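You operate a simulated robot arm through the tools that you are given. There is no shell and no other tool. Be economical: measure what you need, move in short steps, check, and stop when the job is done.

You are at the controls of a simulated robot arm. One attempt, no reset.

JOB
Stack the carton labelled "bulb" from the washer end of the counter on top of the carton that says "crayons". Then close the second pull-out that stands open. Then close the sink drawer. Then stack the cloth weight labelled "1200 g" from the worktop beside the sink on top of the cloth weight marked "700 g". Then stack the spring clip that says "600 g" from the counter under the picture on top of the spring clip marked "1000 g". Then put the yellow-banded bundle on top of the purple shut box of dryer sheets on the counter under the picture. Then take the orange-banded bundle on the top of the bench seat and put it away on the counter by the broom cupboard. Then put the softener cup in the sink bowl. Then pull the right wall cupboard door open. The order counts. Set down upright: yellow-banded bundle, orange-banded bundle. The second pull-out goes toward x +0.9, y +0.4, z +0.0 (a direction in the base frame), to its stop.

The check looks at the end state, three seconds after you hand in, the way a careful person would. Anything else that was tipped, shoved, dropped, spilled or broken makes it a failure. Flat cloth is picked up by pressing the open fingertips on it (5 to 10 N) and closing them slowly along it; thin cloth reads only 2 to 8 mm in the jaws.

ROBOT AND FRAMES
A 7-joint arm with a fingered hand on a trunk, on a base that drives. Base frame: it is fixed to the floor where the robot stands at the start and does not move with it; the origin is under the middle of the robot, x ahead of it, y to its left, z up. Readings come in mm, rad, newtons and seconds.
With the tool pointing down near the work surface it reaches from about 100 to 520 mm from the robot's upright axis, wherever it stands. Its first joint turns from -2.496 to 2.496 rad. Places, roughly: cloth weight [-750, 0, 1000]; counter by the broom cupboard [0, 2500, 900]; orange-banded bundle [-2000, 2250, 500]; red carton, teal carton, yellow carton [750, 250, 1000]; right wall cupboard door [1000, 0, 2000]; second pull-out [400, 200, 400]; shut box of dryer sheets [500, 1500, 1000]; sink bowl [-1100, 400, 700]; sink drawer [-600, -200, 800]; softener cup [-1250, 750, 1000]; spring clip [250, 2000, 1000]; yellow-banded bundle [-250, 2750, 1000]. Payload 3 kg.
The TCP is the grasp point between the finger pads, 26 mm short of the fingertips. In the tool frame z runs along the fingers and y along their closing line. Largest opening 148 mm; the body of the gripper starts 73 mm behind the TCP. The gripper is a hand of 3 fingers: y runs from the thumb to the fingers, the wrist lies at [0, 0, -229] in the tool frame.
Orientation is that of the tool frame in the base frame, as a unit quaternion [w, x, y, z]. With the fingers straight down and closing along the base's y, the tool's x points along the base's -x, its y along +y and its z along -z.

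CONTROLS
- The arm moves only by the tool apply_moves. Its argument "rows" is one flat list of numbers, 6 for each row, row after row: the turn, a rotation vector about the base's x, y, z in units of 4 degrees (1.0 is 4 degrees), then the shift along the base's x, y, z in units of 40 mm (1.0 is 40 mm). In form: [rx, ry, rz, tx, ty, tz, rx, ry, rz, tx, ty, tz, ...]. A call has 1 to 12 rows; each row shifts and turns the commanded pose from where the row before left it. A call with a number of a shift or a turn outside -1 to 1 is refused whole. A row lasts 0.2 s, in which the tool goes at most 50 mm and 0.15 rad; a call with a longer step from one row to the next is refused whole. A pose out of reach is approached as far as the arm can. The call stops where the force on the tool passes 40 N (or 10 N more than at its start, if that is more) or the arm is blocked; 0.2 s more then pass. In this call time passes only in rows, and 0.2 s behind the last. It gives the time, the measured TCP pose, the force on the tool (base axes), the opening and the grip force at its end, in the units of the frame above (readings bear some noise), with the torque about the TCP (base axes, N m) and any sound that the robot's microphone picked up.
- Cameras (640 x 400 px; columns grow to the right, rows downward): "scene" is now at [126.6, 31, 1818.2]; the picture's right is [0.57, -0.82, 0.00], its down [-0.76, -0.53, -0.36] and it looks along [0.30, 0.21, -0.93] (base axes); focal length 214 px, centre (320, 200). "wrist" rides on the gripper at [68, -39, -90] in the tool frame; the picture's right is [0.50, 0.87, 0.00], its down [-0.66, 0.38, -0.65] and it looks along [-0.57, 0.33, 0.76] (tool axes); focal length 222 px, centre (320, 200). There is no depth. A picture from a camera that has moved, and an enlarged one, comes with that camera's place and axes in the base frame and with its lens.
- get_image(camera): a new picture of that camera. No time passes.
- move_column(by): slides the trunk up (or, below 0, down) by that many mm; the arm and the scene camera ride with it, the base frame stays. It gives what a move gives, with no picture.
- roll_base(legs): drives the robot by 1 to 6 legs, each [ahead, left, turn to the left] in mm, mm and rad, along the robot's own axes; the way and the turn of a leg run together, so that a leg with both is an arc; at most 1500 mm and 3.142 rad a leg. The arm and the cameras ride along, it lands a little off, and it stops where it bumps. It gives what a move gives.
- move_fingers(finger1, finger2, thumb_bend): sets how far each is bent, from 0 (flat) to 100 (curled in); at 30 the hand is open as for a grip, at 70 the pads meet at the TCP. One left out holds its place. A second passes; each finger stops where it meets its share of the squeeze, and holds until it gets a number again. It is the only way to open and close the hand. It gives what a move gives, with no picture; readings hold the bend of each and the force on the fingers (four entries, about 0 where the hand has none), thumb and palm.
- pan_tilt(pan, tilt): turns the head with the scene camera to pan (to the left, within 1.501 rad either way) and tilt (down, from -0.506 to 1.204), counted from straight ahead of the robot. It gives what a move gives.
- close_up(camera, box): a new picture of the part [left, top, right, bottom] of that camera's present view, enlarged. No time passes.
- sign_off(): hands the job in; it is judged then, once.

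Work in short steps. Places have to be worked out from the pictures, the camera data and where the tool is seen: move nearer, look again, correct. Check each grasp and each placing, and mend what went wrong. You have 217 turns and 210 pictures in all, those below and enlarged ones among them. Open the gripper and draw the arm clear of the work before you hand the job in, unless the task says otherwise; then end with one line.

The tools are called after "Emit:" by a JSON object that holds its "method" and its "body". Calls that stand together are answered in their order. apply_moves: Moves the arm, as the interface text tells. Its arguments: {"type":"object","properties":{"rows":{"type":"array"}},"required":["rows"]} The other tools are called the same way: move_column (by) slides the trunk up or down; move_fingers (finger1, finger2, thumb_bend) moves the fingers one by one; roll_base (legs) drives the base; pan_tilt (pan, tilt) turns the head that bears the scene camera; get_image (camera) takes a picture; close_up (camera, box) takes an enlarged picture of a part of a camera's view; sign_off () hands the job in.

At the start:

```text
t: 0.0
eef_pos: [-284.1, 473.7, 998.9]
tool_rot: [0.002, 0.024, 1.0, 0.0]
wrist_force: [-0.3, -0.3, 0.0]
torque: [0.01, -0.01, -0.01]
finger_gap: 148.2
grasp_force: 0.1
shape: jaw
bend: [30.0, 30.0, 30.0]
finger forces: [0.1, 0.1, 0.0, 0.0, 0.0, 0.1]
trunk travel left (down, up): [-775.0, 115.0]
robot x, y, heading: [0.4, -0.7, 0.0]
head pan, tilt: [0.609, 1.201]
```

scene: 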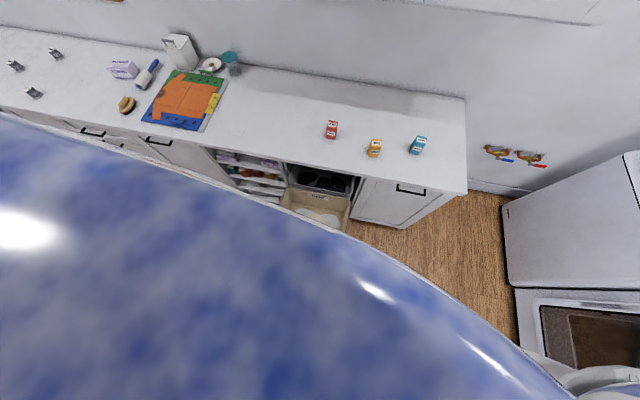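
wrist: 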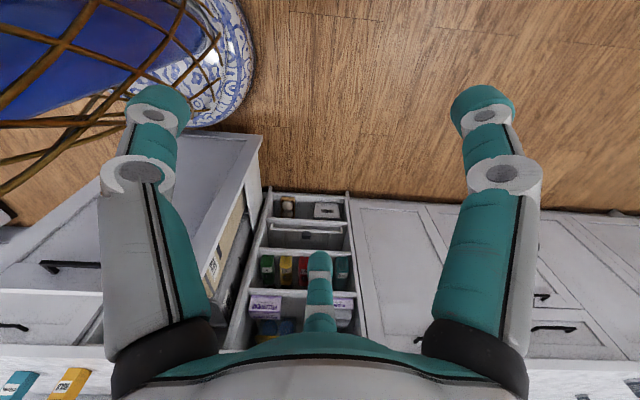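

I'll look around first: turning the head to several views.

Emit:
{"method": "pan_tilt", "body": {"pan": 0.6, "tilt": 0.6}}

Emit:
{"method": "get_image", "body": {"camera": "scene"}}

Emit:
{"method": "pan_tilt", "body": {"pan": 1.5, "tilt": 0.5}}

Emit:
{"method": "get_image", "body": {"camera": "scene"}}

Emit:
{"method": "pan_tilt", "body": {"pan": -0.5, "tilt": 0.5}}

Emit:
{"method": "get_image", "body": {"camera": "scene"}}

Emit:
{"method": "pan_tilt", "body": {"pan": -1.5, "tilt": 0.5}}

Emit:
{"method": "get_image", "body": {"camera": "scene"}}

```text
t: 1.0
eef_pos: [-284.2, 474.1, 997.6]
tool_rot: [0.002, 0.023, 1.0, 0.0]
wrist_force: [0.4, -0.1, -0.6]
torque: [-0.02, -0.03, 0.01]
finger_gap: 148.1
grasp_force: 0.1
shape: jaw
bend: [30.0, 30.0, 30.0]
finger forces: [0.0, 0.0, 0.1, 0.0, 0.0, 0.0]
trunk travel left (down, up): [-775.0, 115.0]
robot x, y, heading: [1.9, -0.3, 0.007]
head pan, tilt: [0.6, 0.6]
```

```text
207 pictures are left
camera scene: at [153.6, 48.9, 1862.6], right [0.56, -0.83, 0.0], down [-0.47, -0.32, -0.82], along [0.68, 0.47, -0.57], focal length 214 px, centre (320, 200)
```

scene: 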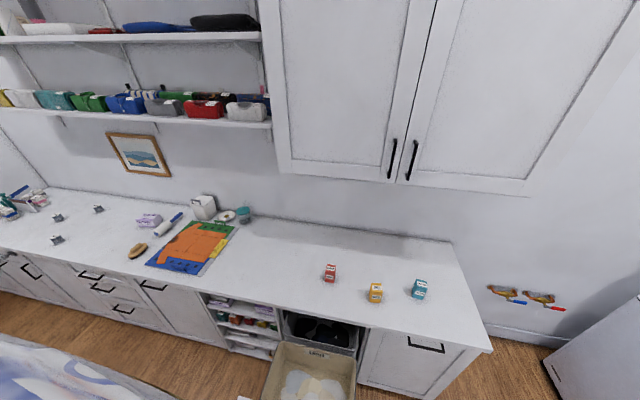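

```text
t: 2.2
eef_pos: [-283.9, 474.3, 998.2]
tool_rot: [0.001, 0.025, 1.0, 0.0]
wrist_force: [-0.6, 0.6, 0.0]
torque: [-0.02, -0.02, -0.02]
finger_gap: 147.9
grasp_force: 0.1
shape: jaw
bend: [30.0, 30.0, 30.0]
finger forces: [0.0, 0.1, 0.1, 0.0, 0.1, 0.0]
trunk travel left (down, up): [-775.0, 115.0]
robot x, y, heading: [-3.1, -2.2, 0.005]
head pan, tilt: [1.499, 0.499]
```

```text
206 pictures are left
camera scene: at [87.3, 89.7, 1872.0], right [1.0, -0.07, 0.0], down [-0.03, -0.48, -0.88], along [0.06, 0.88, -0.48], focal length 214 px, centre (320, 200)
```

scene: 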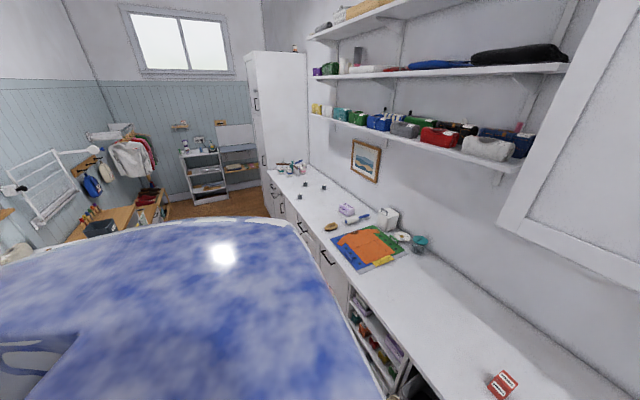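

```text
t: 4.1
eef_pos: [-284.4, 474.7, 999.2]
tool_rot: [0.001, 0.024, 1.0, 0.0]
wrist_force: [-0.2, -0.7, -0.8]
torque: [-0.01, 0.0, -0.01]
finger_gap: 147.8
grasp_force: 0.0
shape: jaw
bend: [30.0, 30.0, 30.0]
finger forces: [0.1, 0.1, 0.0, 0.1, 0.0, 0.0]
trunk travel left (down, up): [-775.0, 115.0]
robot x, y, heading: [0.9, -0.4, 0.003]
head pan, tilt: [-0.499, 0.499]
```

```text
205 pictures are left
camera scene: at [160.6, -44.5, 1872.1], right [-0.48, -0.88, 0.0], down [-0.42, 0.23, -0.88], along [0.77, -0.42, -0.48], focal length 214 px, centre (320, 200)
```

scene: 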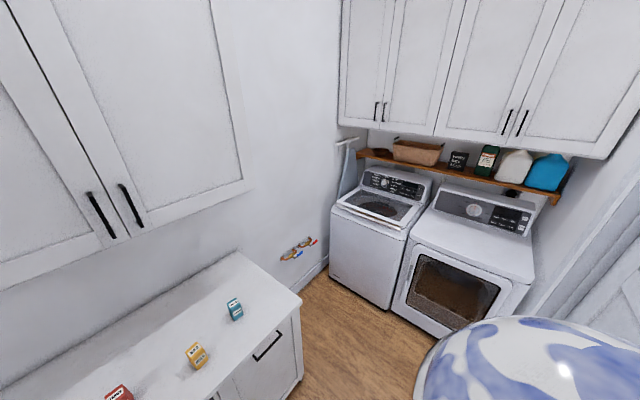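

```text
t: 5.4
eef_pos: [-284.5, 474.9, 998.4]
tool_rot: [0.002, 0.025, 1.0, 0.001]
wrist_force: [0.3, -0.5, -1.1]
torque: [0.0, 0.01, -0.04]
finger_gap: 148.2
grasp_force: 0.1
shape: jaw
bend: [30.0, 30.0, 30.0]
finger forces: [0.0, 0.0, 0.0, 0.1, 0.0, 0.0]
trunk travel left (down, up): [-775.0, 115.0]
robot x, y, heading: [1.7, 1.2, -0.0]
head pan, tilt: [-1.499, 0.499]
```

```text
204 pictures are left
camera scene: at [87.3, -91.8, 1872.0], right [-1.0, -0.07, 0.0], down [-0.03, 0.48, -0.88], along [0.06, -0.88, -0.48], focal length 214 px, centre (320, 200)
```

scene: 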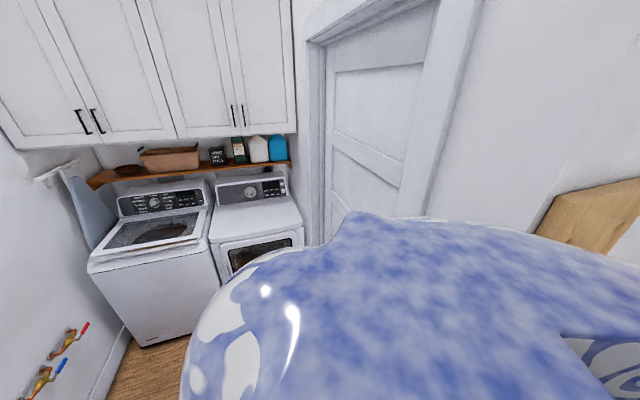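

Cartons are in view ahead; I'll get a close look at their labels and the open pull-out.

Emit:
{"method": "pan_tilt", "body": {"pan": 0.3, "tilt": 0.8}}

Emit:
{"method": "get_image", "body": {"camera": "scene"}}

Emit:
{"method": "close_up", "body": {"camera": "scene", "box": [220, 120, 380, 220]}}

```text
t: 7.2
eef_pos: [-284.7, 474.3, 999.4]
tool_rot: [0.002, 0.024, 1.0, 0.0]
wrist_force: [0.1, 0.6, -0.2]
torque: [-0.04, 0.02, 0.01]
finger_gap: 148.0
grasp_force: 0.0
shape: jaw
bend: [30.0, 30.0, 30.0]
finger forces: [0.0, 0.0, 0.0, 0.1, 0.0, 0.0]
trunk travel left (down, up): [-775.0, 115.0]
robot x, y, heading: [0.4, 2.3, 0.002]
head pan, tilt: [0.3, 0.799]
```

```text
203 pictures are left
camera scene: at [157.8, 22.8, 1846.0], right [0.3, -0.96, 0.0], down [-0.68, -0.21, -0.7], along [0.67, 0.21, -0.72], focal length 214 px, centre (320, 200)
```

scene: 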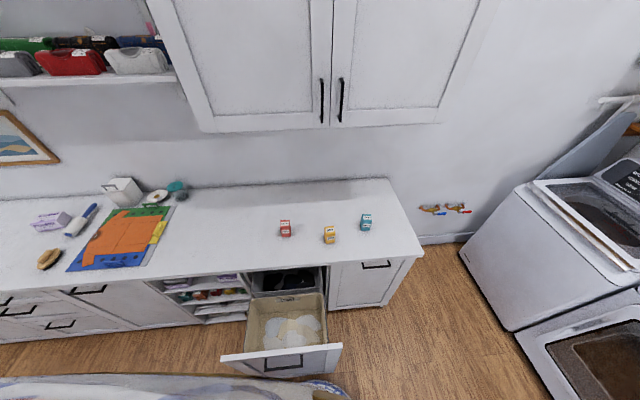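

```text
4.00 times, centred on (300, 170) of scene
camera zoom: at [157.8, 22.8, 1846.0], right [0.3, -0.96, 0.0], down [-0.68, -0.21, -0.7], along [0.67, 0.21, -0.72], focal length 858 px, centre (400, 320)
```

zoom: 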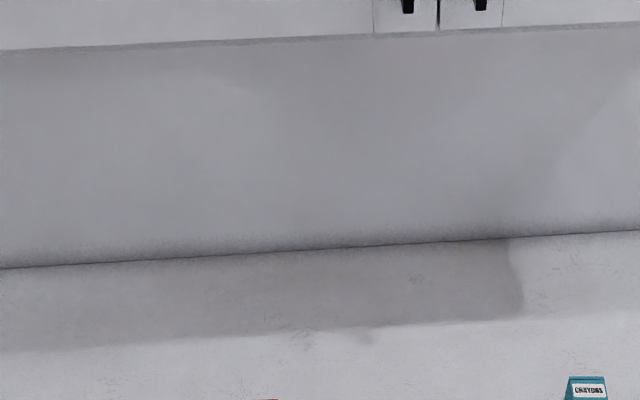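

Teal carton reads CRAYONS. Close up on red and yellow.

Emit:
{"method": "close_up", "body": {"camera": "scene", "box": [265, 195, 385, 270]}}

Emit:
{"method": "close_up", "body": {"camera": "wrist", "box": [0, 340, 160, 400]}}

```text
5.33 times, centred on (325, 232) of scene
camera zoom: at [157.8, 22.8, 1846.0], right [0.3, -0.96, 0.0], down [-0.68, -0.21, -0.7], along [0.67, 0.21, -0.72], focal length 1144 px, centre (293, 27)
```

zoom: 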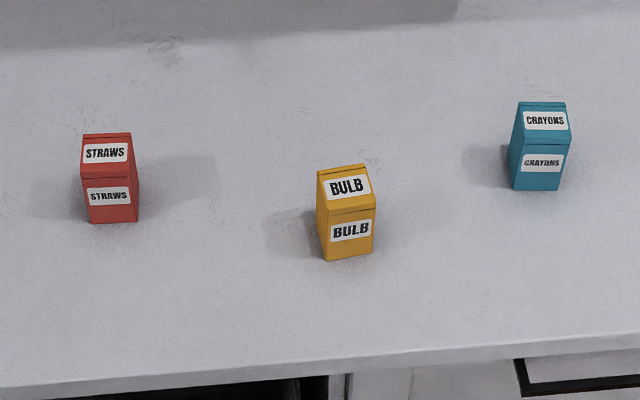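

```text
4.00 times, centred on (80, 370) of wrist
camera zoom: at [-353.5, 439.4, 1088.2], right [-0.46, 0.89, 0.0], down [0.67, 0.35, 0.66], along [0.58, 0.3, -0.76], focal length 888 px, centre (1280, -480)
```

zoom: 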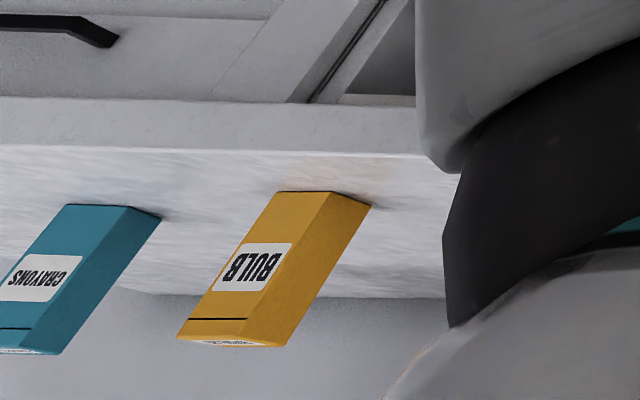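

Yellow carton = BULB at about (750,153), teal CRAYONS about (885,-8), counter top about z 908. I'll raise the trunk a bit, and swing the arm around to the front as a rigid rotation about the robot axis.

Emit:
{"method": "move_column", "body": {"by": 60}}

Emit:
{"method": "apply_moves", "body": {"rows": [0, 0, -1, 0.843, 0.467, 0, 0, 0, -1, 0.874, 0.407, 0, 0, 0, -1, 0.9, 0.345, 0, 0, 0, -1, 0.922, 0.282, 0, 0, 0, -1, 0.939, 0.217, 0, 0, 0, -1, 0.952, 0.151, 0, 0, 0, -1, 0.96, 0.084, 0, 0, 0, -1, 0.964, 0.017, 0, 0, 0, -1, 0.963, -0.05, 0, 0, 0, -1, 0.957, -0.117, 0, 0, 0, -1, 0.946, -0.184, 0, 0, 0, -1, 0.931, -0.25, 0]}}

```text
t: 8.2
eef_pos: [-286.0, 473.4, 1059.7]
tool_rot: [0.002, 0.023, 1.0, 0.0]
wrist_force: [-0.3, -0.3, -0.3]
torque: [-0.05, -0.01, -0.02]
finger_gap: 148.0
grasp_force: 0.0
shape: jaw
bend: [30.0, 30.0, 30.0]
finger forces: [0.1, 0.1, 0.0, 0.0, 0.1, 0.1]
trunk travel left (down, up): [-835.0, 55.0]
robot x, y, heading: [-1.3, -2.5, 0.006]
head pan, tilt: [0.3, 0.799]
```

```text
t: 10.8
eef_pos: [162.2, 526.5, 1060.4]
tool_rot: [0.0, 0.429, 0.903, 0.0]
wrist_force: [-0.2, -0.1, 0.2]
torque: [0.0, -0.01, 0.01]
finger_gap: 147.9
grasp_force: 0.0
shape: jaw
bend: [30.0, 30.0, 30.0]
finger forces: [0.0, 0.0, 0.1, 0.0, 0.0, 0.0]
trunk travel left (down, up): [-835.0, 55.0]
robot x, y, heading: [-3.3, 1.1, 0.002]
head pan, tilt: [0.3, 0.799]
```

The rotation works as planned; continue the arc to the front.

Emit:
{"method": "apply_moves", "body": {"rows": [0, 0, -1, 0.911, -0.314, 0, 0, 0, -1, 0.887, -0.377, 0, 0, 0, -1, 0.859, -0.438, 0, 0, 0, -1, 0.826, -0.496, 0, 0, 0, -1, 0.79, -0.553, 0, 0, 0, -1, 0.749, -0.607, 0, 0, 0, -1, 0.705, -0.657, 0, 0, 0, -1, 0.657, -0.705, 0, 0, 0, -1, 0.607, -0.749, 0, 0, 0, -1, 0.553, -0.79, 0, 0, 0, -1, 0.496, -0.826, 0, 0, 0, -1, 0.438, -0.859, 0]}}

Emit:
{"method": "get_image", "body": {"camera": "scene"}}

Emit:
{"method": "get_image", "body": {"camera": "wrist"}}

```text
t: 13.4
eef_pos: [501.4, 233.4, 1059.1]
tool_rot: [0.002, 0.758, 0.652, -0.002]
wrist_force: [-0.3, -0.5, 0.1]
torque: [0.0, -0.02, -0.01]
finger_gap: 147.5
grasp_force: 0.1
shape: jaw
bend: [30.0, 30.0, 30.0]
finger forces: [0.1, 0.1, 0.1, 0.0, 0.1, 0.0]
trunk travel left (down, up): [-835.0, 55.0]
robot x, y, heading: [-3.3, -2.5, -0.002]
head pan, tilt: [0.3, 0.799]
```

```text
199 pictures are left
camera scene: at [158.2, 22.3, 1906.0], right [0.3, -0.96, 0.0], down [-0.69, -0.21, -0.7], along [0.67, 0.21, -0.72], focal length 214 px, centre (320, 200)
```

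scene: 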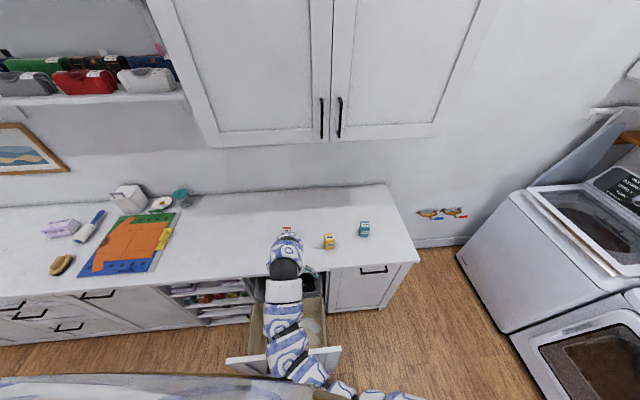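

```text
198 pictures are left
camera wrist: at [472.8, 306.4, 1148.8], right [0.93, 0.36, 0.0], down [0.27, -0.7, 0.66], along [0.24, -0.61, -0.76], focal length 222 px, centre (320, 200)
```

wrist: 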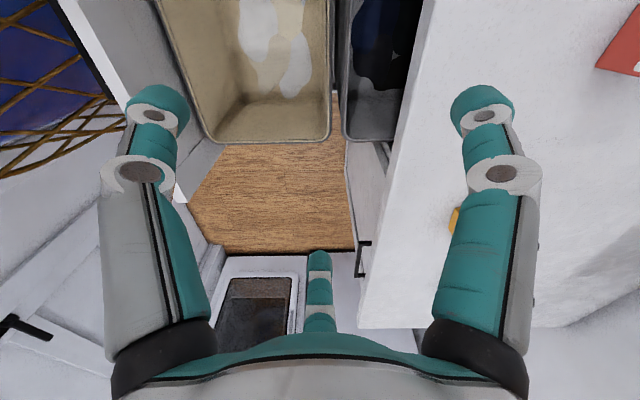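

Arm is in front, hand is a symmetric 3-jaw. I'll test the reach by extending radially ~120 mm at this safe height.

Emit:
{"method": "apply_moves", "body": {"rows": [0, 0, 0, 0.906, 0.423, 0, 0, 0, 0, 0.906, 0.423, 0, 0, 0, 0, 0.906, 0.423, 0]}}

Emit:
{"method": "pan_tilt", "body": {"pan": 0.0, "tilt": 1.2}}

Emit:
{"method": "get_image", "body": {"camera": "scene"}}

Emit:
{"method": "get_image", "body": {"camera": "wrist"}}

```text
t: 14.2
eef_pos: [609.1, 284.2, 1057.3]
tool_rot: [0.0, 0.758, 0.652, -0.001]
wrist_force: [1.1, -0.7, -0.1]
torque: [0.03, 0.01, 0.01]
finger_gap: 148.0
grasp_force: 0.0
shape: jaw
bend: [30.0, 30.0, 30.0]
finger forces: [0.0, 0.0, 0.1, 0.0, 0.1, 0.0]
trunk travel left (down, up): [-835.0, 55.0]
robot x, y, heading: [-0.6, -0.3, 0.002]
head pan, tilt: [0.3, 0.799]
```

```text
t: 15.1
eef_pos: [607.5, 283.7, 1058.5]
tool_rot: [0.001, 0.758, 0.652, -0.002]
wrist_force: [0.4, -0.1, 0.0]
torque: [0.0, 0.01, 0.01]
finger_gap: 147.8
grasp_force: 0.0
shape: jaw
bend: [30.0, 30.0, 30.0]
finger forces: [0.0, 0.1, 0.0, 0.0, 0.0, 0.0]
trunk travel left (down, up): [-835.0, 55.0]
robot x, y, heading: [3.8, -0.4, 0.0]
head pan, tilt: [0.0, 1.201]
```

```text
197 pictures are left
camera scene: at [136.9, -1.1, 1878.3], right [0.0, -1.0, 0.0], down [-0.93, 0.0, -0.36], along [0.36, 0.0, -0.93], focal length 214 px, centre (320, 200)
```

scene: 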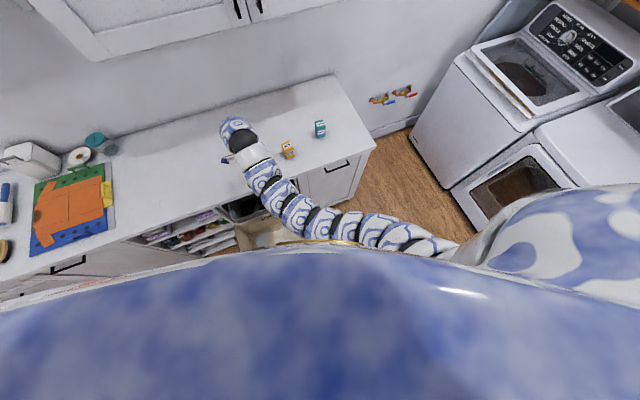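

```text
196 pictures are left
camera wrist: at [580.3, 357.9, 1148.4], right [0.93, 0.36, 0.0], down [0.28, -0.7, 0.66], along [0.24, -0.61, -0.76], focal length 222 px, centre (320, 200)
```

wrist: 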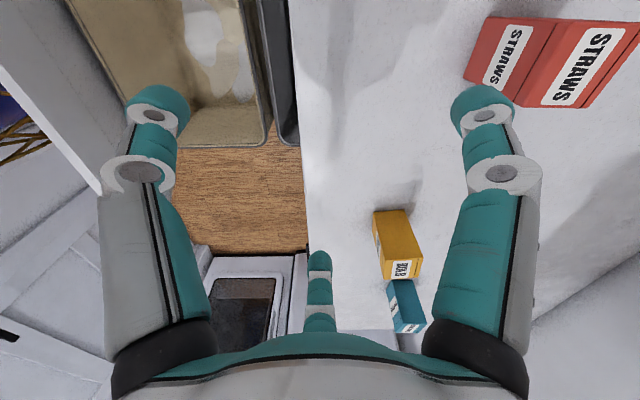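

Reach to 670 mm works. Retract, then drive along the counter to the right and closer, so both cartons are within reach without touching the pull-out.

Emit:
{"method": "apply_moves", "body": {"rows": [0, 0, 0, -0.906, -0.423, 0, 0, 0, 0, -0.906, -0.423, 0, 0, 0, 0, -0.906, -0.423, 0]}}

Emit:
{"method": "roll_base", "body": {"legs": [[204, -456, 0], [228, 102, 0]]}}

Emit:
{"method": "pan_tilt", "body": {"pan": 0.6, "tilt": 1.0}}

Emit:
{"method": "get_image", "body": {"camera": "scene"}}

Emit:
{"method": "get_image", "body": {"camera": "wrist"}}

```text
t: 15.9
eef_pos: [499.6, 232.5, 1058.9]
tool_rot: [0.0, 0.759, 0.651, -0.001]
wrist_force: [-0.5, 0.0, -0.3]
torque: [0.03, -0.02, 0.01]
finger_gap: 147.8
grasp_force: 0.1
shape: jaw
bend: [30.0, 30.0, 30.0]
finger forces: [0.0, 0.1, 0.0, 0.0, 0.0, 0.0]
trunk travel left (down, up): [-835.0, 55.0]
robot x, y, heading: [-2.5, 0.3, -0.0]
head pan, tilt: [0.0, 1.201]
```

```text
t: 20.2
eef_pos: [932.4, -115.7, 1057.1]
tool_rot: [0.002, 0.758, 0.652, -0.001]
wrist_force: [0.0, -0.6, -0.4]
torque: [0.0, 0.03, -0.02]
finger_gap: 148.1
grasp_force: 0.0
shape: jaw
bend: [30.0, 30.0, 30.0]
finger forces: [0.1, 0.0, 0.0, 0.0, 0.0, 0.0]
trunk travel left (down, up): [-835.0, 55.0]
robot x, y, heading: [432.3, -348.3, -0.0]
head pan, tilt: [0.0, 1.201]
```

```text
t: 21.2
eef_pos: [931.9, -117.1, 1057.9]
tool_rot: [0.001, 0.758, 0.652, 0.0]
wrist_force: [-0.3, -0.3, -0.7]
torque: [0.03, -0.03, -0.01]
finger_gap: 148.2
grasp_force: 0.0
shape: jaw
bend: [30.0, 30.0, 30.0]
finger forces: [0.1, 0.1, 0.0, 0.1, 0.1, 0.1]
trunk travel left (down, up): [-835.0, 55.0]
robot x, y, heading: [432.5, -351.3, -0.006]
head pan, tilt: [0.6, 1.0]
```

```text
195 pictures are left
camera scene: at [569.9, -312.1, 1890.9], right [0.57, -0.82, 0.0], down [-0.69, -0.48, -0.54], along [0.45, 0.31, -0.84], focal length 214 px, centre (320, 200)
```

scene: 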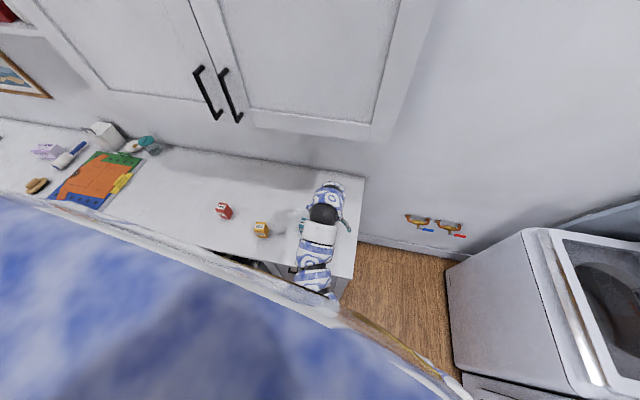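

```text
194 pictures are left
camera wrist: at [902.7, -42.6, 1147.4], right [0.93, 0.37, 0.0], down [0.28, -0.7, 0.66], along [0.24, -0.61, -0.76], focal length 222 px, centre (320, 200)
```

wrist: 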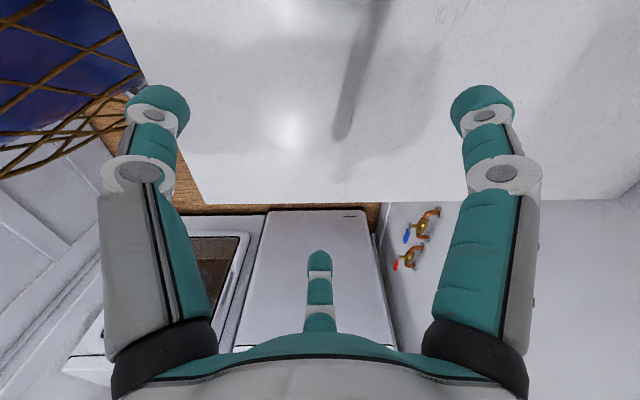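

Robot is at (432,-350). Close-up of yellow and red cartons to measure position and yaw.

Emit:
{"method": "close_up", "body": {"camera": "scene", "box": [200, 190, 320, 265]}}

```text
5.33 times, centred on (260, 228) of scene
camera zoom: at [569.9, -312.1, 1890.9], right [0.57, -0.82, 0.0], down [-0.69, -0.48, -0.54], along [0.45, 0.31, -0.84], focal length 1144 px, centre (640, 53)
```

zoom: 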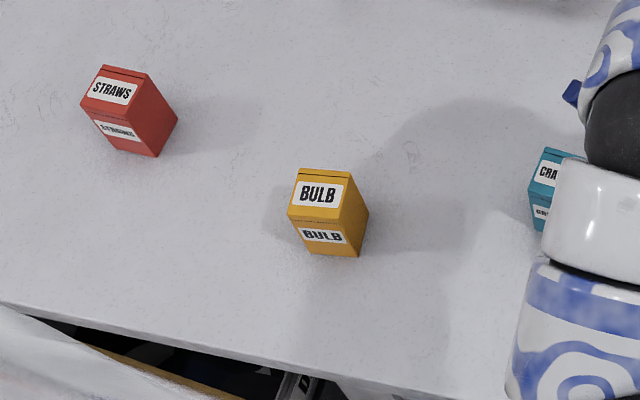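

Yellow carton centre ≈ (769,166), yaw normal ≈27°, size ≈52×44×75. Move above it, rotating so the thumb faces its front face.

Emit:
{"method": "apply_moves", "body": {"rows": [0, 0, 0.99, -0.453, 0.786, 0, 0, 0, 0.99, -0.453, 0.786, 0, 0, 0, 0.99, -0.453, 0.786, 0, 0, 0, 0.99, -0.453, 0.786, 0, 0, 0, 0.99, -0.453, 0.786, 0, 0, 0, 0.99, -0.453, 0.786, 0, 0, 0, 0.99, -0.453, 0.786, 0, 0, 0, 0.99, -0.453, 0.786, 0, 0, 0, 0.99, -0.453, 0.786, 0]}}

Emit:
{"method": "get_image", "body": {"camera": "wrist"}}

Emit:
{"method": "close_up", "body": {"camera": "scene", "box": [200, 190, 360, 290]}}

```text
t: 23.2
eef_pos: [767.9, 167.1, 1057.0]
tool_rot: [0.001, 0.522, 0.853, 0.0]
wrist_force: [0.4, 0.7, -0.6]
torque: [0.02, -0.05, 0.0]
finger_gap: 147.9
grasp_force: 0.1
shape: jaw
bend: [30.0, 30.0, 30.0]
finger forces: [0.0, 0.0, 0.1, 0.1, 0.0, 0.0]
trunk travel left (down, up): [-835.0, 55.0]
robot x, y, heading: [431.0, -348.0, 0.005]
head pan, tilt: [0.6, 1.0]
```

```text
192 pictures are left
camera wrist: at [702.5, 210.7, 1146.5], right [0.54, 0.84, 0.0], down [0.63, -0.41, 0.66], along [0.55, -0.36, -0.76], focal length 222 px, centre (320, 200)
```

wrist: 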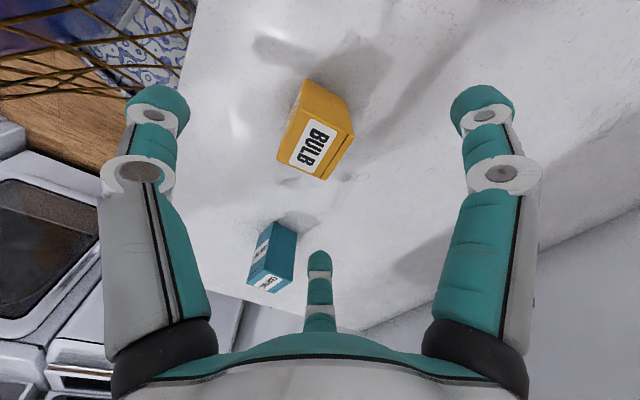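

```text
4.00 times, centred on (280, 240) of scene
camera zoom: at [570.2, -310.7, 1890.9], right [0.57, -0.82, 0.0], down [-0.69, -0.48, -0.54], along [0.45, 0.31, -0.84], focal length 858 px, centre (480, 40)
```

zoom: 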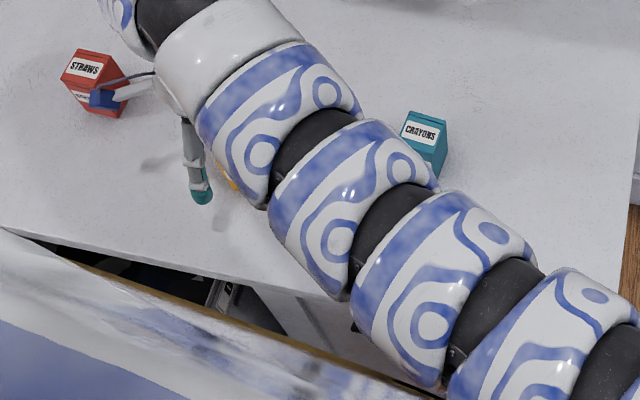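

Wrist view puts the carton centre at about (771,162). Descend to z≈955 with a small correction.

Emit:
{"method": "apply_moves", "body": {"rows": [0, 0, 0, 0.05, -0.08, -0.9, 0, 0, 0, 0, 0, -0.9, 0, 0, 0, 0, 0, -0.75]}}

Emit:
{"method": "get_image", "body": {"camera": "wrist"}}

```text
t: 24.0
eef_pos: [769.2, 163.0, 954.6]
tool_rot: [0.001, 0.523, 0.853, -0.002]
wrist_force: [1.0, 0.2, -0.2]
torque: [-0.01, 0.02, 0.02]
finger_gap: 148.0
grasp_force: 0.0
shape: jaw
bend: [30.0, 30.0, 30.0]
finger forces: [0.0, 0.1, 0.0, 0.1, 0.0, 0.1]
trunk travel left (down, up): [-835.0, 55.0]
robot x, y, heading: [430.5, -347.6, 0.003]
head pan, tilt: [0.6, 1.0]
```

```text
190 pictures are left
camera wrist: at [704.1, 207.0, 1044.1], right [0.54, 0.84, 0.0], down [0.63, -0.41, 0.66], along [0.55, -0.36, -0.75], focal length 222 px, centre (320, 200)
```

wrist: 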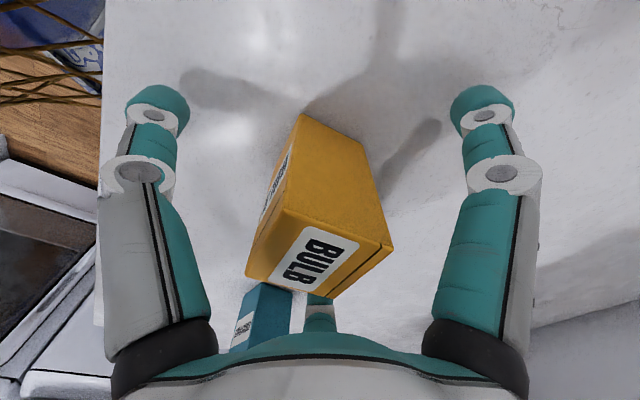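

Carton is well centred between the fingers. Close.

Emit:
{"method": "move_fingers", "body": {"finger1": 70, "finger2": 70, "thumb_bend": 70}}

Emit:
{"method": "get_image", "body": {"camera": "wrist"}}

```text
t: 25.0
eef_pos: [769.1, 163.3, 955.0]
tool_rot: [0.001, 0.522, 0.853, -0.001]
wrist_force: [0.2, 0.2, 0.4]
torque: [0.03, 0.02, -0.01]
finger_gap: 37.1
grasp_force: 15.4
shape: fingers
bend: [56.0, 55.0, 62.0]
finger forces: [8.5, 9.1, 0.1, 0.0, 12.9, 0.0]
trunk travel left (down, up): [-835.0, 55.0]
robot x, y, heading: [431.8, -349.1, 0.004]
head pan, tilt: [0.6, 1.0]
```

```text
189 pictures are left
camera wrist: at [703.8, 207.2, 1045.0], right [0.54, 0.84, 0.0], down [0.63, -0.41, 0.66], along [0.55, -0.36, -0.76], focal length 222 px, centre (320, 200)
```

wrist: 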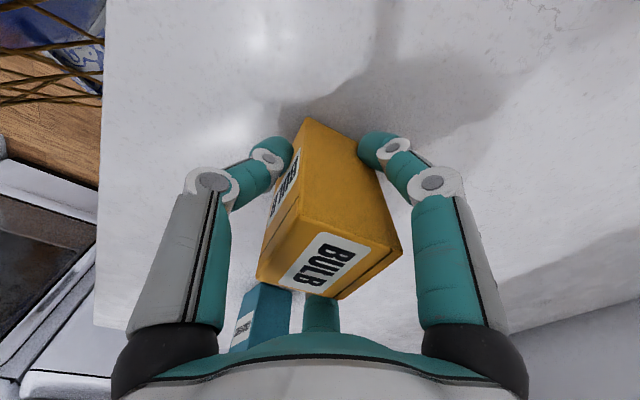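

Held (≈15 N). Lift and take a sharper look at the teal carton.

Emit:
{"method": "apply_moves", "body": {"rows": [0, 0, 0, 0, 0, 0.9, 0, 0, 0, 0, 0, 0.95, 0, 0, 0, 0, 0, 0.95]}}

Emit:
{"method": "close_up", "body": {"camera": "scene", "box": [280, 200, 344, 240]}}

Emit:
{"method": "close_up", "body": {"camera": "wrist", "box": [160, 200, 400, 350]}}

```text
t: 25.8
eef_pos: [770.5, 162.3, 1068.6]
tool_rot: [0.001, 0.521, 0.853, -0.001]
wrist_force: [-1.0, -0.2, -0.4]
torque: [-0.04, 0.02, 0.01]
finger_gap: 36.7
grasp_force: 15.2
shape: fingers
bend: [56.0, 55.0, 62.0]
finger forces: [8.3, 8.7, 0.0, 0.1, 12.7, 0.0]
trunk travel left (down, up): [-835.0, 55.0]
robot x, y, heading: [430.2, -349.4, -0.001]
head pan, tilt: [0.6, 1.0]
```

```text
10.00 times, centred on (312, 220) of scene
camera zoom: at [569.7, -312.2, 1890.9], right [0.57, -0.82, 0.0], down [-0.69, -0.48, -0.54], along [0.45, 0.31, -0.84], focal length 2145 px, centre (400, 0)
```

zoom: 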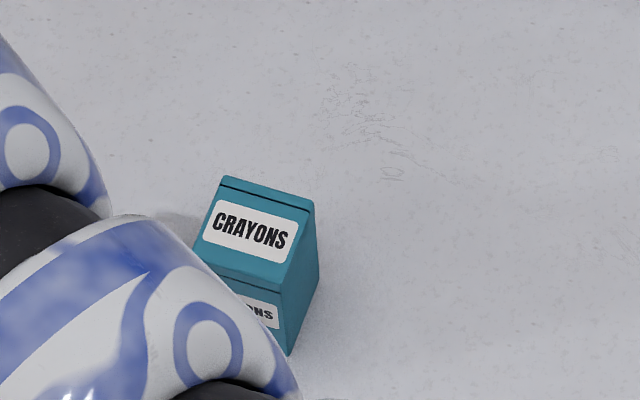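

```text
2.67 times, centred on (280, 275) of wrist
camera zoom: at [704.2, 205.5, 1156.9], right [0.54, 0.84, 0.0], down [0.63, -0.41, 0.66], along [0.55, -0.36, -0.75], focal length 592 px, centre (427, 0)
```

zoom: 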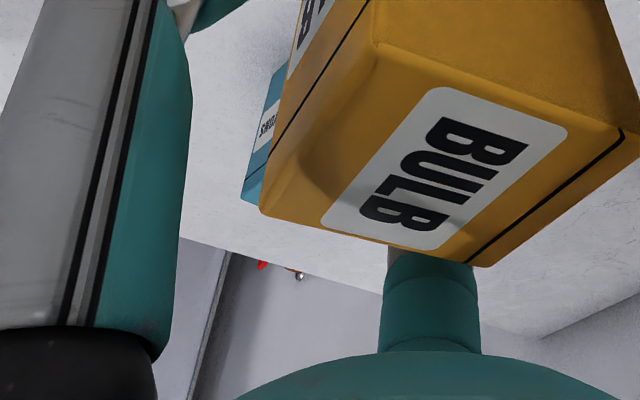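

Teal top at z≈984, centre ≈(904,0), normal ≈18°. Held carton's centre is ≈(8,-2) off the TCP. Move above it with a −10° turn, staying high.

Emit:
{"method": "apply_moves", "body": {"rows": [0, 0, -0.42, 0.525, -0.664, 0, 0, 0, -0.42, 0.525, -0.664, 0, 0, 0, -0.42, 0.525, -0.664, 0, 0, 0, -0.42, 0.525, -0.664, 0, 0, 0, -0.42, 0.525, -0.664, 0, 0, 0, -0.42, 0.525, -0.664, 0]}}

Emit:
{"method": "close_up", "body": {"camera": "scene", "box": [248, 180, 344, 240]}}

Emit:
{"method": "get_image", "body": {"camera": "wrist"}}

```text
t: 27.2
eef_pos: [896.0, 2.6, 1069.1]
tool_rot: [0.001, 0.594, 0.804, -0.001]
wrist_force: [0.4, -0.4, -1.3]
torque: [0.02, 0.01, 0.0]
finger_gap: 35.7
grasp_force: 14.7
shape: fingers
bend: [56.0, 55.0, 62.0]
finger forces: [8.0, 8.5, 0.1, 0.1, 12.2, 0.0]
trunk travel left (down, up): [-835.0, 55.0]
robot x, y, heading: [433.0, -350.4, 0.002]
head pan, tilt: [0.6, 1.0]
```

```text
6.67 times, centred on (296, 210) of scene
camera zoom: at [570.5, -312.4, 1890.9], right [0.57, -0.82, 0.0], down [-0.69, -0.48, -0.54], along [0.44, 0.31, -0.84], focal length 1430 px, centre (480, 133)
```

zoom: 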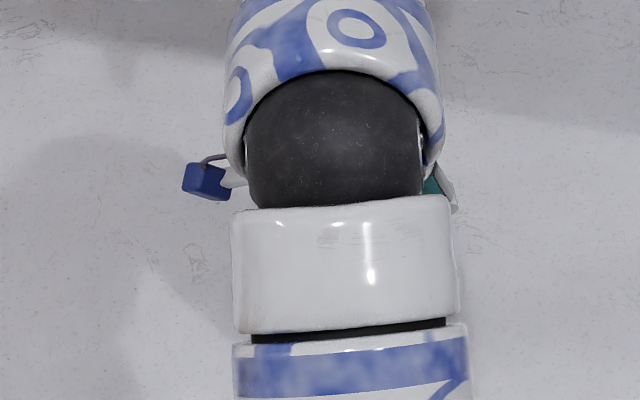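

```text
185 pictures are left
camera wrist: at [840.1, 56.8, 1157.1], right [0.68, 0.73, 0.0], down [0.55, -0.51, 0.66], along [0.48, -0.45, -0.76], focal length 222 px, centre (320, 200)
```

wrist: 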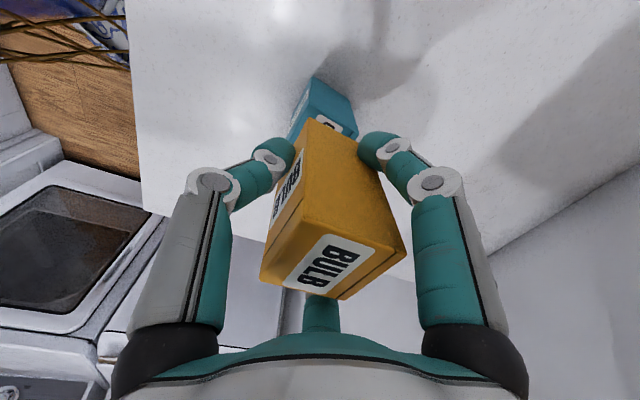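

Zoom on the wrist view to check the alignment between the two cartons.

Emit:
{"method": "close_up", "body": {"camera": "wrist", "box": [256, 60, 416, 160]}}

```text
4.00 times, centred on (336, 110) of wrist
camera zoom: at [840.1, 56.8, 1157.1], right [0.68, 0.73, 0.0], down [0.55, -0.51, 0.66], along [0.48, -0.45, -0.76], focal length 888 px, centre (256, 560)
```

zoom: 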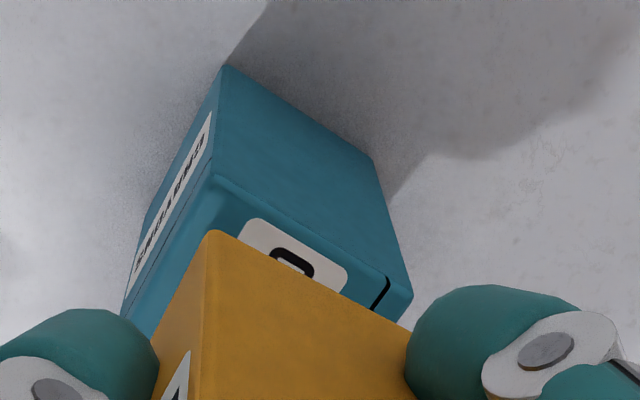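

Alignment is within ~4 mm. Lower with a small correction.

Emit:
{"method": "apply_moves", "body": {"rows": [0, 0, 0, 0.04, -0.07, -0.5, 0, 0, 0, 0, 0, -0.3, 0, 0, 0, 0, 0, -0.1]}}

Emit:
{"method": "close_up", "body": {"camera": "wrist", "box": [256, 60, 416, 160]}}

```text
t: 28.0
eef_pos: [897.5, 0.2, 1033.4]
tool_rot: [0.001, 0.594, 0.804, 0.0]
wrist_force: [-7.0, -3.3, 24.0]
torque: [-0.11, 0.14, 0.03]
finger_gap: 31.5
grasp_force: 16.6
shape: fingers
bend: [57.0, 56.0, 65.0]
finger forces: [8.9, 9.5, 0.0, 0.0, 15.3, 0.0]
trunk travel left (down, up): [-835.0, 55.0]
robot x, y, heading: [433.1, -350.5, 0.002]
head pan, tilt: [0.6, 1.0]
```

```text
4.00 times, centred on (336, 110) of wrist
camera zoom: at [839.6, 54.5, 1123.0], right [0.68, 0.73, 0.0], down [0.55, -0.52, 0.66], along [0.48, -0.45, -0.76], focal length 888 px, centre (256, 560)
```

zoom: 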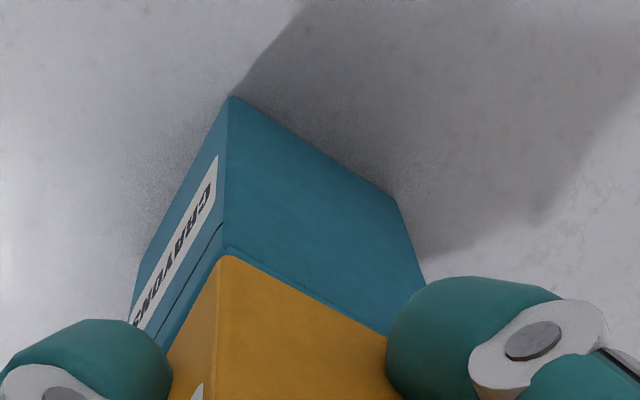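

Contact made, alignment good. Ease up 2 mm and release gently.

Emit:
{"method": "apply_moves", "body": {"rows": [0, 0, 0, 0, 0, 0.04]}}

Emit:
{"method": "move_fingers", "body": {"finger1": 48, "finger2": 48, "thumb_bend": 50}}

Emit:
{"method": "move_fingers", "body": {"finger1": 30, "finger2": 30, "thumb_bend": 30}}

Emit:
{"method": "get_image", "body": {"camera": "wrist"}}

```text
t: 28.4
eef_pos: [896.9, 0.9, 1033.7]
tool_rot: [0.002, 0.595, 0.804, 0.0]
wrist_force: [-3.7, -0.6, 16.3]
torque: [-0.07, 0.14, -0.01]
finger_gap: 31.2
grasp_force: 16.1
shape: fingers
bend: [57.0, 56.0, 65.0]
finger forces: [9.1, 8.9, 0.0, 0.0, 13.6, 0.1]
trunk travel left (down, up): [-835.0, 55.0]
robot x, y, heading: [430.7, -349.8, 0.002]
head pan, tilt: [0.6, 1.0]
```

```text
t: 29.4
eef_pos: [898.5, 1.5, 1033.5]
tool_rot: [0.002, 0.595, 0.804, -0.001]
wrist_force: [0.2, 0.6, 0.4]
torque: [0.0, -0.05, 0.03]
finger_gap: 64.8
grasp_force: 0.0
shape: fingers
bend: [48.0, 48.0, 50.0]
finger forces: [0.0, 0.0, 0.1, 0.0, 0.1, 0.0]
trunk travel left (down, up): [-835.0, 55.0]
robot x, y, heading: [430.1, -349.2, -0.0]
head pan, tilt: [0.6, 1.0]
```

```text
t: 30.4
eef_pos: [897.3, 1.1, 1033.3]
tool_rot: [0.001, 0.595, 0.804, -0.001]
wrist_force: [0.9, -0.2, 0.5]
torque: [0.03, -0.01, 0.0]
finger_gap: 126.5
grasp_force: 0.1
shape: fingers
bend: [30.0, 30.0, 30.0]
finger forces: [0.1, 0.0, 0.1, 0.1, 0.0, 0.0]
trunk travel left (down, up): [-835.0, 55.0]
robot x, y, heading: [434.0, -351.2, 0.004]
head pan, tilt: [0.6, 1.0]
```

```text
182 pictures are left
camera wrist: at [840.8, 55.0, 1122.9], right [0.68, 0.73, 0.0], down [0.55, -0.51, 0.66], along [0.48, -0.45, -0.76], focal length 222 px, centre (320, 200)
```

wrist: 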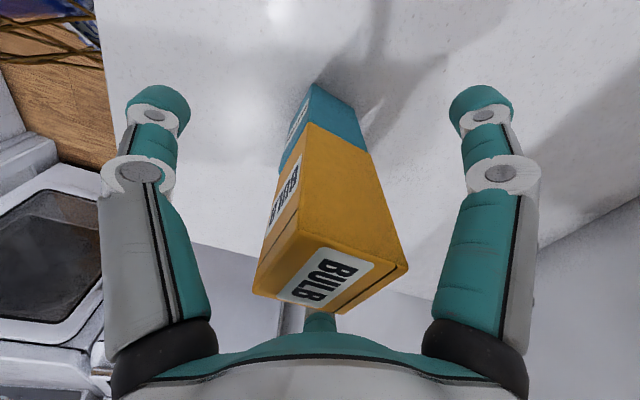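

Stack stands. Lift clear, retract, then back the robot away and centre before the open pull-out.

Emit:
{"method": "apply_moves", "body": {"rows": [0, 0, 0, 0, 0, 1, 0, 0, 0, 0, 0, 1, 0, 0, 0, 0, 0, 1, 0, 0, 0, 0, 0, 0.4, 0, 0, 0, -0.8, -0.6, 0, 0, 0, 0, -0.8, -0.6, 0]}}

Emit:
{"method": "roll_base", "body": {"legs": [[-320, -143, 0], [-204, 456, 0]]}}

Emit:
{"method": "pan_tilt", "body": {"pan": 0.4, "tilt": 1.0}}

Emit:
{"method": "get_image", "body": {"camera": "scene"}}

Emit:
{"method": "get_image", "body": {"camera": "wrist"}}

```text
t: 31.8
eef_pos: [850.5, -33.6, 1127.6]
tool_rot: [0.002, 0.594, 0.804, 0.003]
wrist_force: [0.6, -0.1, 0.2]
torque: [0.0, 0.0, -0.02]
finger_gap: 126.7
grasp_force: 0.0
shape: fingers
bend: [30.0, 30.0, 30.0]
finger forces: [0.0, 0.1, 0.1, 0.0, 0.1, 0.0]
out of reach, approached as far as the arm can: row 3, 4, 5, 6
trunk travel left (down, up): [-835.0, 55.0]
robot x, y, heading: [428.6, -349.9, 0.005]
head pan, tilt: [0.6, 1.0]
```

```text
t: 33.8
eef_pos: [605.9, -142.4, 1126.2]
tool_rot: [0.002, 0.595, 0.804, 0.001]
wrist_force: [0.0, 0.7, 0.6]
torque: [0.0, 0.06, -0.02]
finger_gap: 126.8
grasp_force: 0.1
shape: fingers
bend: [30.0, 30.0, 30.0]
finger forces: [0.0, 0.0, 0.1, 0.1, 0.0, 0.0]
trunk travel left (down, up): [-835.0, 55.0]
robot x, y, heading: [184.3, -460.0, 0.001]
head pan, tilt: [0.6, 1.0]
stopped in leg 1: the robot was blocked; the commanded pose is now the measured one
```

```text
t: 34.5
eef_pos: [603.8, -141.5, 1127.1]
tool_rot: [0.003, 0.595, 0.804, 0.002]
wrist_force: [0.2, -0.1, 0.0]
torque: [0.02, 0.0, 0.02]
finger_gap: 126.6
grasp_force: 0.0
shape: fingers
bend: [30.0, 30.0, 30.0]
finger forces: [0.0, 0.0, 0.0, 0.0, 0.0, 0.1]
trunk travel left (down, up): [-835.0, 55.0]
robot x, y, heading: [184.5, -459.1, -0.0]
head pan, tilt: [0.4, 1.0]
```

```text
181 pictures are left
camera scene: at [330.0, -434.1, 1890.9], right [0.39, -0.92, 0.0], down [-0.78, -0.33, -0.54], along [0.5, 0.21, -0.84], focal length 214 px, centre (320, 200)
```

scene: 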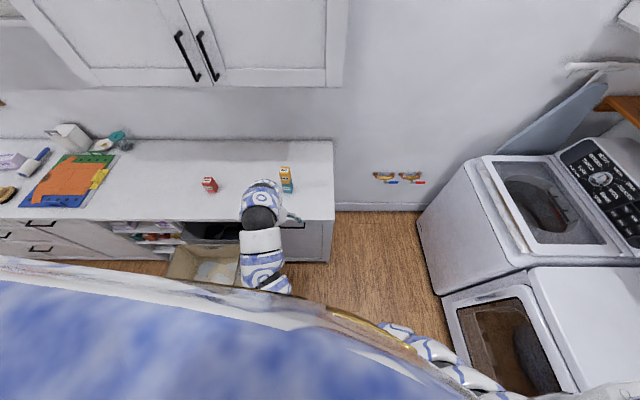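

```text
180 pictures are left
camera wrist: at [546.0, -89.0, 1216.2], right [0.68, 0.73, 0.0], down [0.55, -0.52, 0.66], along [0.48, -0.45, -0.75], focal length 222 px, centre (320, 200)
```

wrist: 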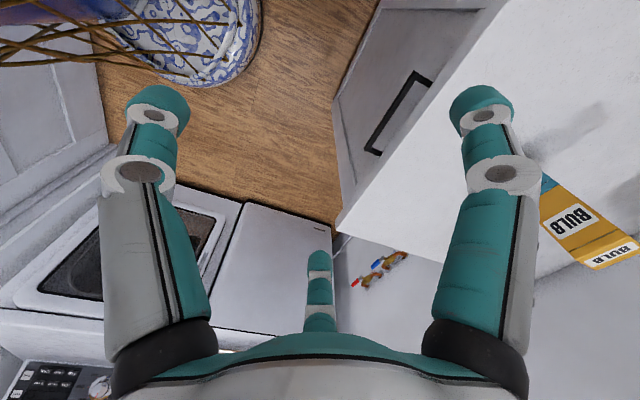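

The base stopped at (184,-460) (something behind it), which is fine: I can push the pull-out from here sideways. Pull-out front panel is near n≈320 (top z≈865). I'll close the fingers and bring the hand over in front of it, tilting the fingers toward the counter.

Emit:
{"method": "move_fingers", "body": {"finger1": 68, "finger2": 68, "thumb_bend": 68}}

Emit:
{"method": "apply_moves", "body": {"rows": [0.408, -0.913, 0, -0.828, 0.351, 0, 0.408, -0.913, 0, -0.828, 0.351, 0, 0.408, -0.913, 0, -0.828, 0.351, 0, 0.408, -0.913, 0, -0.828, 0.351, 0, 0.408, -0.913, 0, -0.828, 0.351, 0, 0.408, -0.913, 0, -0.828, 0.351, 0, 0.408, -0.913, 0, -0.828, 0.351, 0, 0.408, -0.913, 0, -0.828, 0.351, 0, 0.408, -0.913, 0, -0.828, 0.351, 0, 0.408, -0.913, 0, -0.828, 0.351, 0, 0.408, -0.913, 0, -0.828, 0.351, 0, 0.408, -0.913, 0, -0.828, 0.351, 0]}}

Emit:
{"method": "get_image", "body": {"camera": "wrist"}}

Emit:
{"method": "get_image", "body": {"camera": "scene"}}

```text
t: 35.5
eef_pos: [604.0, -143.1, 1126.3]
tool_rot: [0.002, 0.595, 0.804, 0.002]
wrist_force: [-0.2, 0.4, 0.7]
torque: [0.02, 0.02, -0.01]
finger_gap: 5.3
grasp_force: 0.0
shape: fingers
bend: [68.0, 68.0, 68.0]
finger forces: [0.0, 0.0, 0.0, 0.1, 0.1, 0.0]
trunk travel left (down, up): [-835.0, 55.0]
robot x, y, heading: [184.6, -462.1, 0.002]
head pan, tilt: [0.4, 1.0]
```

```text
t: 37.1
eef_pos: [486.4, -69.2, 1128.6]
tool_rot: [0.133, 0.645, 0.725, 0.202]
wrist_force: [-0.5, 0.5, 0.3]
torque: [0.02, 0.0, 0.01]
finger_gap: 5.0
grasp_force: 0.1
shape: fingers
bend: [68.0, 68.0, 68.0]
finger forces: [0.0, 0.0, 0.0, 0.0, 0.1, 0.0]
trunk travel left (down, up): [-835.0, 55.0]
robot x, y, heading: [182.6, -462.6, -0.001]
head pan, tilt: [0.4, 1.0]
stopped in row 7: the arm was blocked; the commanded pose is now the measured one
```

```text
179 pictures are left
camera wrist: at [402.1, -15.5, 1195.0], right [0.7, 0.57, 0.43], down [0.12, -0.69, 0.71], along [0.71, -0.44, -0.56], focal length 222 px, centre (320, 200)
```

wrist: 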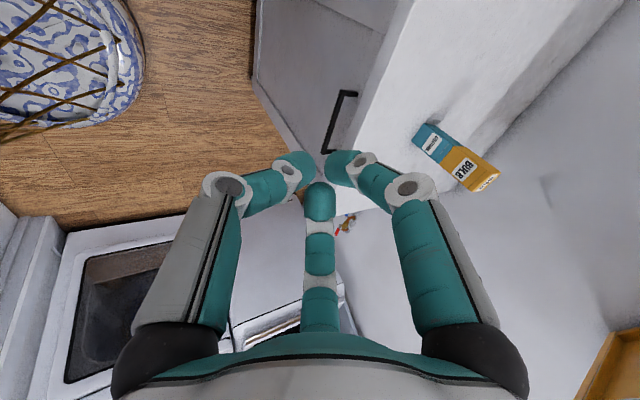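

```text
178 pictures are left
camera scene: at [330.3, -434.0, 1886.9], right [0.39, -0.92, 0.0], down [-0.78, -0.33, -0.54], along [0.5, 0.21, -0.84], focal length 214 px, centre (320, 200)
```

scene: 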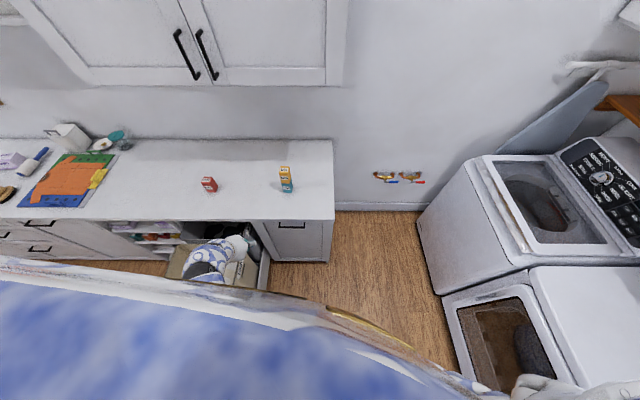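

The arm was blocked mid-tilt, probably by the body. I'll move the robot a bit further right so the arm works further out, then translate first and tilt later.

Emit:
{"method": "roll_base", "body": {"legs": [[125, -79, 0]]}}

Emit:
{"method": "apply_moves", "body": {"rows": [0, 0, 0, -0.765, 0.398, 0, 0, 0, 0, -0.765, 0.398, 0, 0, 0, 0, -0.765, 0.398, 0, 0, 0, 0, -0.765, 0.398, 0, 0, 0, 0, -0.765, 0.398, 0, 0, 0, 0, -0.765, 0.398, 0, 0, 0, 0, -0.765, 0.398, 0, 0, 0, 0, -0.765, 0.398, 0, 0, 0, 0, -0.765, 0.398, 0, 0, 0, 0, -0.765, 0.398, 0, 0, 0, 0, -0.765, 0.398, 0, 0, 0, 0, -0.765, 0.398, 0]}}

Emit:
{"method": "get_image", "body": {"camera": "wrist"}}

```text
t: 38.5
eef_pos: [612.0, -149.5, 1131.0]
tool_rot: [0.133, 0.645, 0.725, 0.2]
wrist_force: [0.4, 0.0, 0.1]
torque: [0.0, 0.03, 0.0]
finger_gap: 5.1
grasp_force: 0.0
shape: fingers
bend: [68.0, 68.0, 68.0]
finger forces: [0.0, 0.0, 0.1, 0.0, 0.0, 0.1]
trunk travel left (down, up): [-835.0, 55.0]
robot x, y, heading: [312.4, -539.5, -0.0]
head pan, tilt: [0.4, 1.0]
```

```text
t: 41.1
eef_pos: [241.9, 43.4, 1133.4]
tool_rot: [0.133, 0.644, 0.726, 0.201]
wrist_force: [-0.4, 0.4, 0.4]
torque: [0.01, 0.02, 0.0]
finger_gap: 4.9
grasp_force: 0.0
shape: fingers
bend: [68.0, 68.0, 68.0]
finger forces: [0.1, 0.1, 0.1, 0.0, 0.0, 0.0]
trunk travel left (down, up): [-835.0, 55.0]
robot x, y, heading: [311.5, -538.3, -0.002]
head pan, tilt: [0.4, 1.0]
```

```text
177 pictures are left
camera wrist: at [157.1, 96.2, 1198.7], right [0.7, 0.57, 0.43], down [0.13, -0.69, 0.71], along [0.71, -0.44, -0.55], focal length 222 px, centre (320, 200)
```

wrist: 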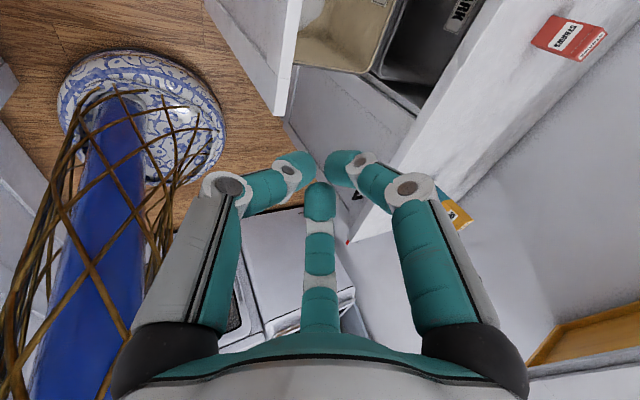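

Now I can see the robot's stem and foot; the panel's top-right corner is at ≈(349,-6,865). Tilt the fingers further toward the counter here.

Emit:
{"method": "apply_moves", "body": {"rows": [0.408, -0.913, 0, 0, 0, 0, 0.408, -0.913, 0, 0, 0, 0, 0.408, -0.913, 0, 0, 0, 0, 0.408, -0.913, 0, 0, 0, 0, 0.408, -0.913, 0, 0, 0, 0, 0.408, -0.913, 0, 0, 0, 0, 0.408, -0.913, 0, 0, 0, 0, 0.408, -0.913, 0, 0, 0, 0, 0.408, -0.913, 0, 0, 0, 0]}}

Emit:
{"method": "get_image", "body": {"camera": "wrist"}}

```text
t: 42.5
eef_pos: [381.0, 61.5, 1136.6]
tool_rot: [0.247, 0.659, 0.609, 0.365]
wrist_force: [0.1, -0.2, 0.4]
torque: [0.02, 0.02, 0.01]
finger_gap: 5.2
grasp_force: 0.0
shape: fingers
bend: [68.0, 68.0, 68.0]
finger forces: [0.0, 0.0, 0.0, 0.0, 0.0, 0.0]
out of reach, approached as far as the arm can: row 7
trunk travel left (down, up): [-835.0, 55.0]
robot x, y, heading: [309.8, -542.0, -0.002]
head pan, tilt: [0.4, 1.0]
stopped in row 7: the arm was blocked; the commanded pose is now the measured one
```

```text
176 pictures are left
camera wrist: at [284.8, 122.8, 1174.1], right [0.53, 0.38, 0.76], down [-0.27, -0.77, 0.57], along [0.8, -0.51, -0.31], focal length 222 px, centre (320, 200)
```

wrist: 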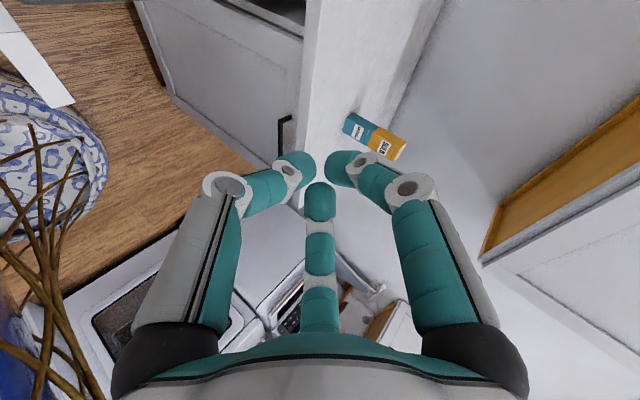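

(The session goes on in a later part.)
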